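You operate a simulated robot arm through the tools that you are given. There is no shell and no other tool. Be economical: measure what you need, move in short steps, check, and stop when the job is done.

Carry out the task below with a simulated robot arm. There is one attempt and no reset: what you move stays moved.

TASK
Put two of the tall silver blocks from the jig bench top on the oak board there.
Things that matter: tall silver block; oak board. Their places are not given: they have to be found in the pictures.

It is judged by the outcome, as a careful person would: the job done as asked, and still so three seconds after it is handed in. It fails if anything else is knocked over, pushed out of place, dropped, spilled or broken.

THE ROBOT
A 6-joint arm with a two-finger parallel gripper, fixed in place. Base frame: the origin is at the foot of the arm, x ahead of it, y to its left, z up; the work surface is at about z = 0. Lengths are in mm, angles in degrees, forces in N, time in s.
With the tool pointing down near the work surface it reaches from about 140 to 580 mm from the base axis. Its first joint turns from -66.0 to 66.0 degrees. Payload 2.1 kg.
Tool frame: the origin (TCP) lies between the finger pads and is the grasp point; the fingertips stand 30 mm ahead of it; z points along the fingers, y is the line along which they close. The gripper opens to 94 mm. The fingers are 28 mm wide and 10 mm thick; the gripper's body (50 by 96 mm) begins 55 mm behind the TCP.
Orientation is told as [roll, pitch, yaw] about the base's x, y, z axes, in that order, counted from this pose: with the fingers straight down and closing along the base's y, the tool's x points along the base's -x, its y along +y and its z along -z.

THE INTERFACE
- The arm moves only by the tool send_rows. Its argument "deltas" is a list of rows, each an object of numbers (a shift or turn left out is 0, a gripper value left out holds the last): "dx", "dy", "dz": the shift along the base's x, y, z in mm; "twist": the turn about the base's z in degrees; "fingers": the finger opening in mm, from 0 to 94. In form: [{"dx": .., "dy": .., "dz": .., "twist": .., "fingers": ..}, ...]. A call has 1 to 8 rows; each row is the pose to reach, as a shift and turn from the pose commanded when the call began. A row lasts 0.2 s, in which the tool goes at most 50 mm and 8.6 degrees; a call with a longer step from one row to the next is refused whole, and so is a gripper value outside its range. A pose out of reach is approached as far as the arm can. The call stops where the force on the tool passes 40 N (or 10 N more than at its start, if that is more) or the arm is blocked; 0.2 s more then pass. The fingers move at their own pace (about 72 mm/s each) and stop on an object; they squeeze with about 43 N. The grip force told is the motor's: it shows also when the fingers shut on nothing. Time passes only in rows, and 0.2 s behind the last, so rows that repeat a pose let the fingers close. It gives the time, the measured TCP pose, the force on the tool (base axes), the opening and the grip force at its end, in the units of the frame above (readings bear some noise).
- Cameras (640 x 400 px; columns grow to the right, rows downward): "scene" is fixed at [56.9, -372.2, 485.1]; the picture's right is [0.77, -0.64, 0.00], its down [-0.36, -0.43, -0.83] and it looks along [0.53, 0.63, -0.56] (base axes); focal length 234 px, centre (320, 200). "wrist" rides on the gripper at [-37, 0, -58] in the tool frame; the picture's right is [0.00, -1.00, 0.00], its down [0.97, 0.00, -0.24] and it looks along [0.24, 0.00, 0.97] (tool axes); focal length 218 px, centre (320, 200).
- grab_frame(camera): a new picture of that camera. No time passes.
- pixel_to_xyz(camera, pixels): for up to 12 pixels [column, row] of the newest picture of that camera ("zoom" is the newest enlarged one), the place [x, y, z] in the base frame of the surface seen there, good to about 2 mm. No time passes.
- zoom(camera, box): a new picture of the part [left, top, right, bottom] of that camera's present view, enlarged. No time passes.
- sign_off(): hands the job in; it is judged then, once.

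Work in short steps. Measure before you move; look again where a grasp or a placing could have gone wrong, and mend it. You have 60 turns and 24 pictures in all, the two below and enlarged ones among them. Open the gripper and draw the arm clear of the work before you hand the job in, unless the task says otherwise; then end with one line.

The tools are called after "Call:" as a command line: name --argument value ..., lists and objects as JSON in quotes. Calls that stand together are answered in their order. send_rows: Moves the arm, as the interface text tells. Its arguments: {"type":"object","properties":{"deltas":{"type":"array","items":{"type":"object","properties":{"dx":{"type":"number"},"dy":{"type":"number"},"dz":{"type":"number"},"twist":{"type":"number"},"fingers":{"type":"number"}}}}},"required":["deltas"]} The other tools are called the same way: grab_frame (camera) takes a picture; pixel_to_xyz (camera, pixels) gives the place of the surface under pixels of a picture; zoom (camera, box) takes an enlarged picture of a part of a camera's view; sign_off () hands the job in.

At the start:

```text
clock: 0.0
tcp_pos: [223.9, 158.8, 357.4]
ee_rot: [0.0, -0.1, 0.0]
force: [0.0, -0.8, 0.0]
grip_width: 93.7
grip_force: 0.1
```

scene: 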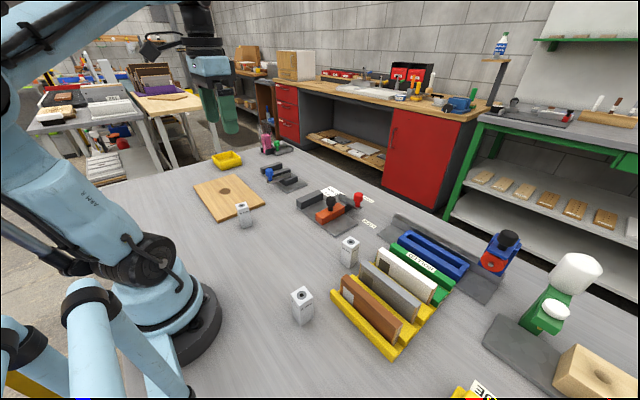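
wrist: 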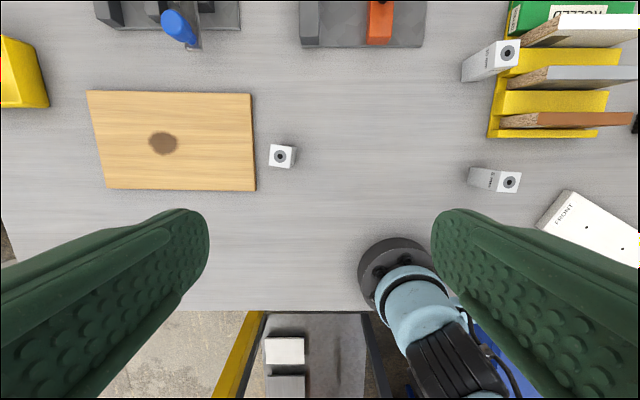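

Three silver blocks show in the scene at about (243,215), (348,251) and (302,305), and the board is at (228,197). I'll enlarge that area and measure.

Call:
zoom --camera "scene" --box '[180, 160, 400, 340]'

Call:
pixel_to_xyz --camera "wrist" --pixels '[[88, 92], [250, 95], [254, 189], [107, 187], [163, 143], [281, 156], [507, 53], [510, 182], [270, 146], [293, 147], [291, 167], [269, 166]]'

Call:
zoom --camera "wrist" --box '[440, 20, 600, 220]'

```text
2.22 times, centred on (290, 250) of scene
```

zoom: 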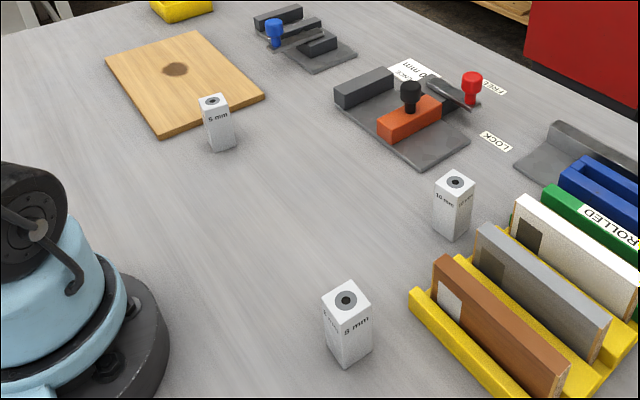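

```text
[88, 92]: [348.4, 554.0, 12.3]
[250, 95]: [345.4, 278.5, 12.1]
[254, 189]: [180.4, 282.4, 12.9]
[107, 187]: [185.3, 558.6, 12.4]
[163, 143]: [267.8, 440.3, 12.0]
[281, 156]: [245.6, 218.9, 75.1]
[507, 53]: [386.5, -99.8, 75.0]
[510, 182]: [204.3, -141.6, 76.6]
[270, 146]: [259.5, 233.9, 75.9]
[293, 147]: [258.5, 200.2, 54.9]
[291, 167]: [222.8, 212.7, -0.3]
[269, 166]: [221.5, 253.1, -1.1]
```

```text
2.00 times, centred on (520, 120) of wrist
```

zoom: 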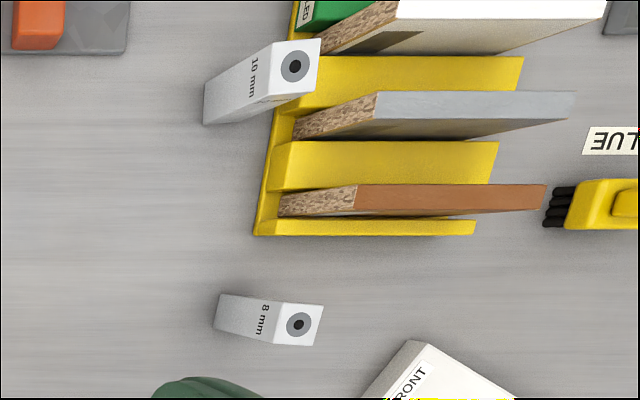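

All three blocks are about 32 mm square with tops at z≈75. The board spans x 180–348, y 280–556, with its top at z≈12. I'll take the "5 mm" block at (246,219) first, and start by going above it to check its centre and turn.

Call:
send_rows --deltas '[{"dx": 5, "dy": 15, "dz": -35, "fingers": 80}, {"dx": 11, "dy": 30, "dz": -75}, {"dx": 17, "dy": 45, "dz": -115}, {"dx": 22, "dy": 60, "dz": -150}, {"dx": 22, "dy": 60, "dz": -157}]'

Call:
zoom --camera "wrist" --box '[200, 60, 440, 260]'

```text
clock: 1.2
tcp_pos: [245.1, 219.1, 200.7]
ee_rot: [0.0, 0.0, 0.0]
force: [0.9, -0.3, 0.0]
grip_width: 80.1
grip_force: 0.1
```

```text
2.00 times, centred on (320, 160) of wrist
```

zoom: 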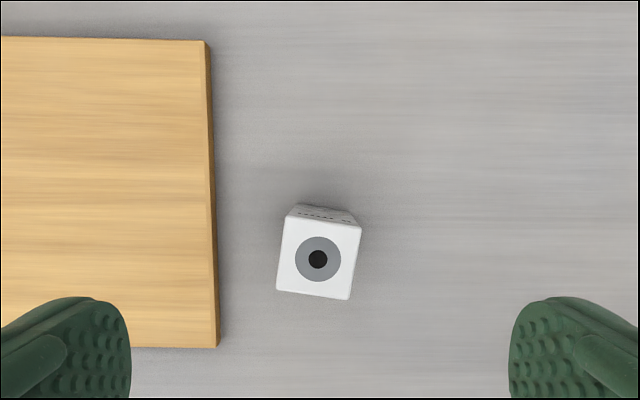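

Call:
pixel_to_xyz --camera "zoom" --pixels '[[317, 259], [290, 220], [358, 229], [348, 295], [281, 287], [212, 345], [205, 45]]'

```text
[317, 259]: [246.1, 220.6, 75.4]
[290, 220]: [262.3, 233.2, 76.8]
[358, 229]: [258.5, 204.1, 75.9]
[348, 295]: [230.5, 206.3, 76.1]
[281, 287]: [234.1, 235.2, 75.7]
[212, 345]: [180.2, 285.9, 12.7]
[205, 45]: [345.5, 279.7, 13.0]
```

Block centre is (246,220), turned about −8°. I'll turn to match, narrow to 66 mm to stay clear of the board edge at y≈280, go down to z≈50 and close.

Call:
send_rows --deltas '[{"dx": 1, "dy": 1, "dz": -40, "twist": -8, "fingers": 66}, {"dx": 1, "dy": 1, "dz": -75, "twist": -8}, {"dx": 1, "dy": 1, "dz": -110, "twist": -8}, {"dx": 1, "dy": 1, "dz": -135, "twist": -8}, {"dx": 1, "dy": 1, "dz": -150, "twist": -8}, {"dx": 1, "dy": 1, "dz": -150, "twist": -8, "fingers": 20}, {"dx": 1, "dy": 1, "dz": -150, "twist": -8}, {"dx": 1, "dy": 1, "dz": -150, "twist": -8}]'

```text
clock: 3.0
tcp_pos: [246.8, 219.8, 51.5]
ee_rot: [0.0, 0.0, -7.9]
force: [-0.3, -0.5, 0.2]
grip_width: 36.8
grip_force: 42.8
```

Gripped at 36.8 mm with 43 N. I'll lift 60 mm and check.

Call:
send_rows --deltas '[{"dz": 15}, {"dz": 35}, {"dz": 60}, {"dz": 60}]'

Call:
grab_frame --camera "scene"

```text
clock: 4.0
tcp_pos: [246.3, 218.6, 110.9]
ee_rot: [0.0, -0.1, -8.0]
force: [-0.6, -0.7, -2.6]
grip_width: 36.6
grip_force: 43.0
```

```text
18 pictures are left
```

scene: 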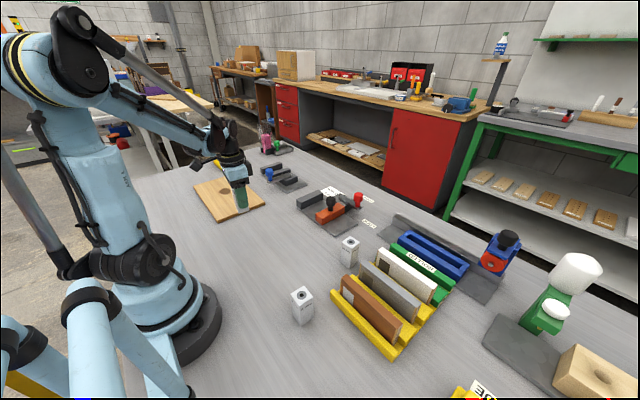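

Held, weight about 2.6 N. I'll carry it to (275,410) over the board.

Call:
send_rows --deltas '[{"dx": 5, "dy": 32}, {"dx": 10, "dy": 65}, {"dx": 15, "dy": 100}, {"dx": 20, "dy": 135}, {"dx": 25, "dy": 165}, {"dx": 29, "dy": 190}, {"dx": 29, "dy": 190, "dz": -20}, {"dx": 29, "dy": 190, "dz": -35}]'

```text
clock: 5.8
tcp_pos: [275.7, 410.3, 75.9]
ee_rot: [0.0, -0.1, -7.9]
force: [0.7, 0.2, -2.3]
grip_width: 36.9
grip_force: 42.9
```

Over the board with the block's bottom about 11 mm above it. I'll lower it gently.

Call:
send_rows --deltas '[{"dz": -5}, {"dz": -8}, {"dz": -10}, {"dz": -11}, {"dz": -12}]'

```text
clock: 7.0
tcp_pos: [274.9, 409.0, 64.5]
ee_rot: [0.0, 0.0, -8.0]
force: [0.3, -0.4, -2.0]
grip_width: 36.9
grip_force: 43.2
```

Call:
send_rows --deltas '[{"dz": -0.5}, {"dz": -1}, {"dz": -1.5}]'

```text
clock: 7.8
tcp_pos: [276.5, 410.1, 62.8]
ee_rot: [0.1, 0.1, -8.0]
force: [-0.5, 1.0, 14.3]
grip_width: 37.0
grip_force: 43.7
```

Contact (14 N upward). I'll ease off 1 mm, open, and rise.

Call:
send_rows --deltas '[{"dz": 0.8}, {"dz": 0.8, "fingers": 66}, {"dz": 0.8}, {"dz": 0.8}, {"dz": 30}, {"dz": 70}, {"dz": 115}, {"dz": 140}]'

Call:
grab_frame --camera "wrist"

```text
clock: 9.6
tcp_pos: [274.8, 411.3, 202.0]
ee_rot: [0.1, 0.0, -8.0]
force: [0.4, 0.2, 1.1]
grip_width: 66.2
grip_force: 0.2
```

```text
17 pictures are left
```

wrist: 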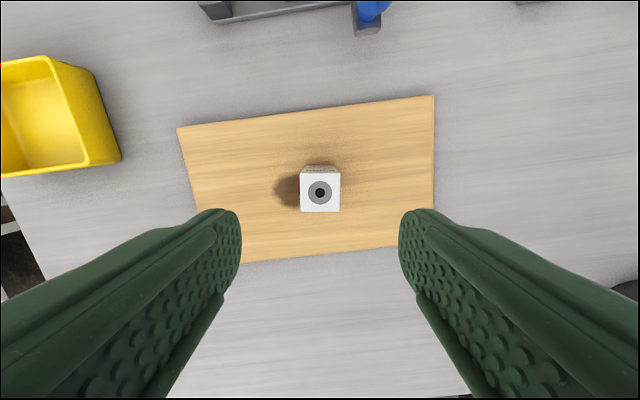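

First block stands upright on the board. Now I'll go to the "8 mm" block near (204,−142), passing at z≈202.

Call:
send_rows --deltas '[{"dx": 0, "dy": -40}, {"dx": 0, "dy": -85}, {"dx": -5, "dy": -130}, {"dx": -10, "dy": -175}, {"dx": -15, "dy": -220}, {"dx": -20, "dy": -265}, {"dx": -25, "dy": -310}, {"dx": -30, "dy": -350}]'

Call:
send_rows --deltas '[{"dx": -8, "dy": -40}, {"dx": -16, "dy": -80}, {"dx": -24, "dy": -120}, {"dx": -32, "dy": -160}, {"dx": -40, "dy": -190}, {"dx": -41, "dy": -203}, {"dx": -41, "dy": -203}]'

Call:
grab_frame --camera "wrist"

```text
clock: 11.4
tcp_pos: [244.9, 59.2, 202.3]
ee_rot: [0.0, -0.1, -7.9]
force: [0.0, 0.6, 0.1]
grip_width: 66.0
grip_force: 0.1
```

```text
clock: 13.0
tcp_pos: [203.6, -143.4, 204.2]
ee_rot: [0.0, 0.0, -7.9]
force: [0.2, -0.6, 0.5]
grip_width: 66.1
grip_force: 0.0
```

```text
16 pictures are left
```

wrist: 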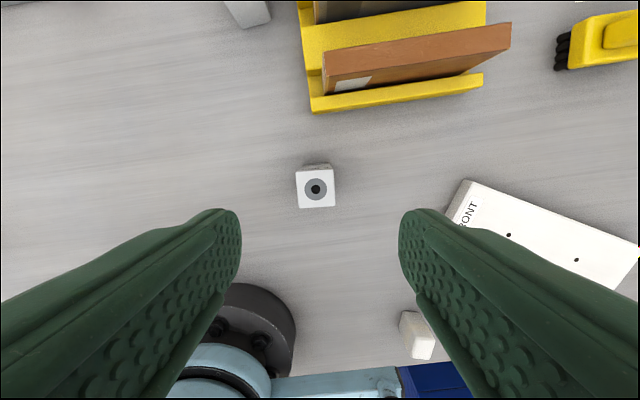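

Call:
pixel_to_xyz --camera "wrist" --pixels '[[316, 189], [297, 173], [333, 170], [333, 204], [300, 206], [464, 182], [443, 215], [315, 110], [403, 315]]'

Call:
zoom --camera "wrist" --box '[240, 140, 400, 240]'

```text
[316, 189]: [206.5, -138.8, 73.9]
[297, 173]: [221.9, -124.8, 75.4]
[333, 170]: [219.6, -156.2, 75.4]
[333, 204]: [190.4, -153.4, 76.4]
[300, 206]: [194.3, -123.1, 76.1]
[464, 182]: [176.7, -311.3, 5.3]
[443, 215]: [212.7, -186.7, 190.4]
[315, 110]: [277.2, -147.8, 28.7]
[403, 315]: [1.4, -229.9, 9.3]
```

```text
4.00 times, centred on (320, 190) of wrist
```

zoom: 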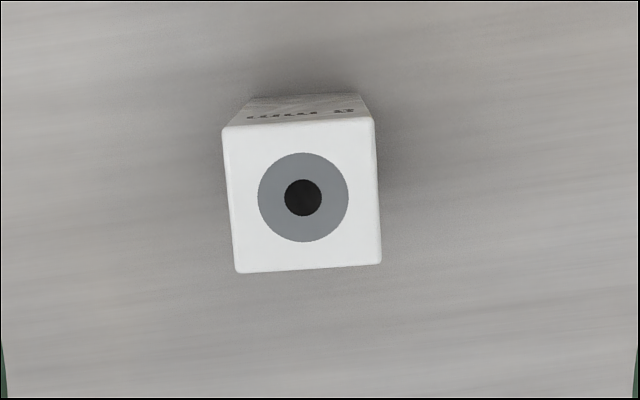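

Block centre is (206.5,−139), needing about +3.5° of twist, with clear space around it. I'll descend and grip.

Call:
send_rows --deltas '[{"dx": 3, "dy": 4, "dz": -40, "twist": 3.5}, {"dx": 3, "dy": 4, "dz": -80, "twist": 3.5}, {"dx": 3, "dy": 4, "dz": -115, "twist": 3.5}, {"dx": 3, "dy": 4, "dz": -138, "twist": 3.5}, {"dx": 3, "dy": 4, "dz": -152, "twist": 3.5}, {"dx": 3, "dy": 4, "dz": -152, "twist": 3.5, "fingers": 20}, {"dx": 3, "dy": 4, "dz": -152, "twist": 3.5}, {"dx": 3, "dy": 4, "dz": -152, "twist": 3.5}]'

Call:
send_rows --deltas '[{"dz": 15}, {"dz": 40}, {"dz": 80}, {"dz": 100}, {"dz": 100}]'

```text
clock: 14.8
tcp_pos: [206.8, -139.7, 49.6]
ee_rot: [0.0, 0.1, -4.5]
force: [0.1, 0.2, -0.6]
grip_width: 36.7
grip_force: 42.9
```

```text
clock: 16.0
tcp_pos: [207.8, -139.3, 150.0]
ee_rot: [0.1, 0.0, -4.4]
force: [-0.4, 0.7, -2.0]
grip_width: 37.0
grip_force: 42.8
```

Held. I'll carry it to (270,328) on the board, 82 mm short of the first block.

Call:
send_rows --deltas '[{"dx": 8, "dy": 35}, {"dx": 16, "dy": 75}, {"dx": 24, "dy": 115}, {"dx": 30, "dy": 155}, {"dx": 35, "dy": 195}, {"dx": 40, "dy": 235}, {"dx": 45, "dy": 275}, {"dx": 50, "dy": 310}]'

Call:
send_rows --deltas '[{"dx": 3, "dy": 35}, {"dx": 6, "dy": 70}, {"dx": 9, "dy": 105}, {"dx": 12, "dy": 135}, {"dx": 13, "dy": 157}, {"dx": 13, "dy": 157, "dz": -30}, {"dx": 13, "dy": 157, "dz": -55}, {"dx": 13, "dy": 157, "dz": -73}]'

Call:
grab_frame --camera "scene"

```text
clock: 17.8
tcp_pos: [259.4, 171.1, 150.5]
ee_rot: [0.0, -0.1, -4.4]
force: [0.6, -0.5, -2.6]
grip_width: 36.8
grip_force: 42.9
```

```text
clock: 19.6
tcp_pos: [269.8, 328.1, 76.2]
ee_rot: [0.0, 0.0, -4.5]
force: [0.1, -1.0, -2.1]
grip_width: 37.2
grip_force: 43.1
```

```text
14 pictures are left
```

scene: 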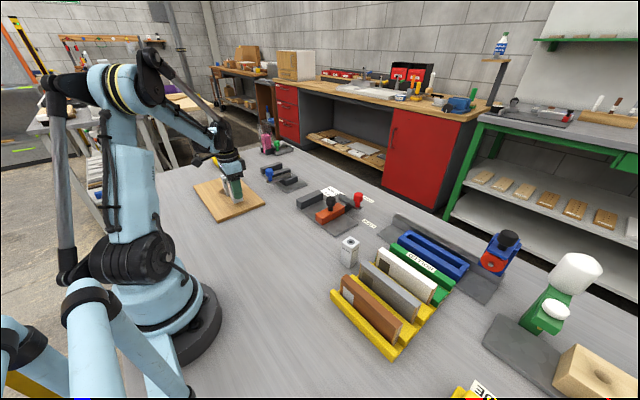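

Position is as planned. I'll lower in small steps until contact.

Call:
send_rows --deltas '[{"dz": -5}, {"dz": -8}, {"dz": -10}, {"dz": -11}, {"dz": -12}, {"dz": -12.7}, {"dz": -13.2}]'

```text
clock: 21.2
tcp_pos: [270.4, 328.1, 63.6]
ee_rot: [0.0, 0.0, -4.5]
force: [-0.5, 0.1, -2.5]
grip_width: 37.0
grip_force: 43.1
```

Call:
send_rows --deltas '[{"dz": -0.5}, {"dz": -1}, {"dz": -1.5}]'

```text
clock: 22.0
tcp_pos: [269.5, 327.4, 62.3]
ee_rot: [0.1, 0.0, -4.6]
force: [0.2, -0.7, -2.0]
grip_width: 36.9
grip_force: 42.9
```

Call:
send_rows --deltas '[{"dz": -0.4}, {"dz": -0.8}, {"dz": -1.2}]'

```text
clock: 22.8
tcp_pos: [270.1, 327.6, 60.6]
ee_rot: [0.0, 0.0, -4.5]
force: [-0.4, -0.8, -2.0]
grip_width: 37.0
grip_force: 42.9
```

Call:
send_rows --deltas '[{"dz": -0.4}, {"dz": -0.8}, {"dz": -1.2}]'

```text
clock: 23.6
tcp_pos: [271.0, 327.9, 61.6]
ee_rot: [-0.1, 0.1, -4.5]
force: [-1.7, 0.0, 24.9]
grip_width: 36.8
grip_force: 43.1
```

Contact (25 N). I'll ease up 1 mm, release, and rise.

Call:
send_rows --deltas '[{"dz": 0.8}, {"dz": 0.8, "fingers": 66}, {"dz": 0.8}, {"dz": 0.8}, {"dz": 30}, {"dz": 75}, {"dz": 120}, {"dz": 165}]'

Call:
send_rows --deltas '[{"dy": -40, "dz": 10}, {"dy": -80, "dz": 20}, {"dy": -120, "dz": 30}, {"dy": -160, "dz": 40}, {"dy": -200, "dz": 50}, {"dy": -240, "dz": 50}, {"dy": -240, "dz": 50}]'

Call:
zoom --camera "scene" --box '[160, 130, 400, 340]'

Call:
grab_frame --camera "wrist"

```text
clock: 25.4
tcp_pos: [269.9, 325.2, 226.5]
ee_rot: [0.0, 0.0, -4.5]
force: [-0.6, -0.2, 0.1]
grip_width: 66.1
grip_force: 0.1
```

```text
clock: 27.0
tcp_pos: [269.9, 86.1, 274.6]
ee_rot: [0.0, 0.0, -4.5]
force: [-0.5, 1.1, 1.3]
grip_width: 66.0
grip_force: 0.1
```

```text
1.90 times, centred on (280, 235) of scene
```

zoom: 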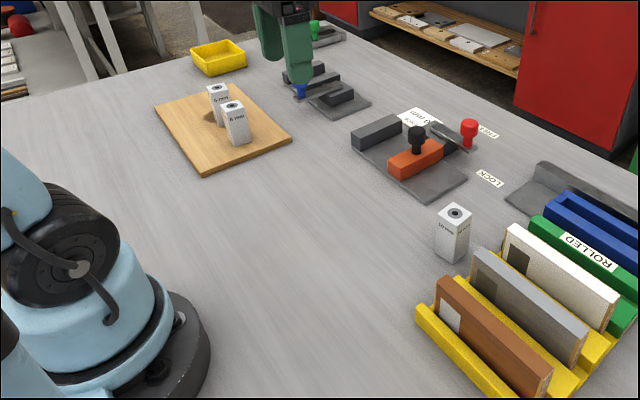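

```text
12 pictures are left
```

wrist: 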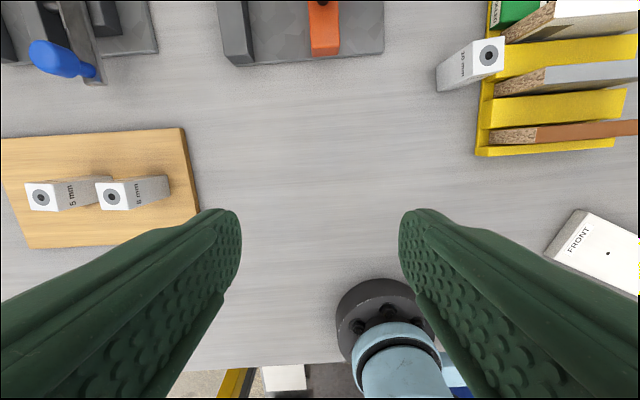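

Both blocks stand upright on the board, the third is where it was, and the arm is clear.

Call:
sign_off

```text
The job is handed in.
```

Two of the tall silver blocks (the ones marked 5 mm and 8 mm) are standing upright on the oak board; the third block was left in place, and nothing else was disturbed.
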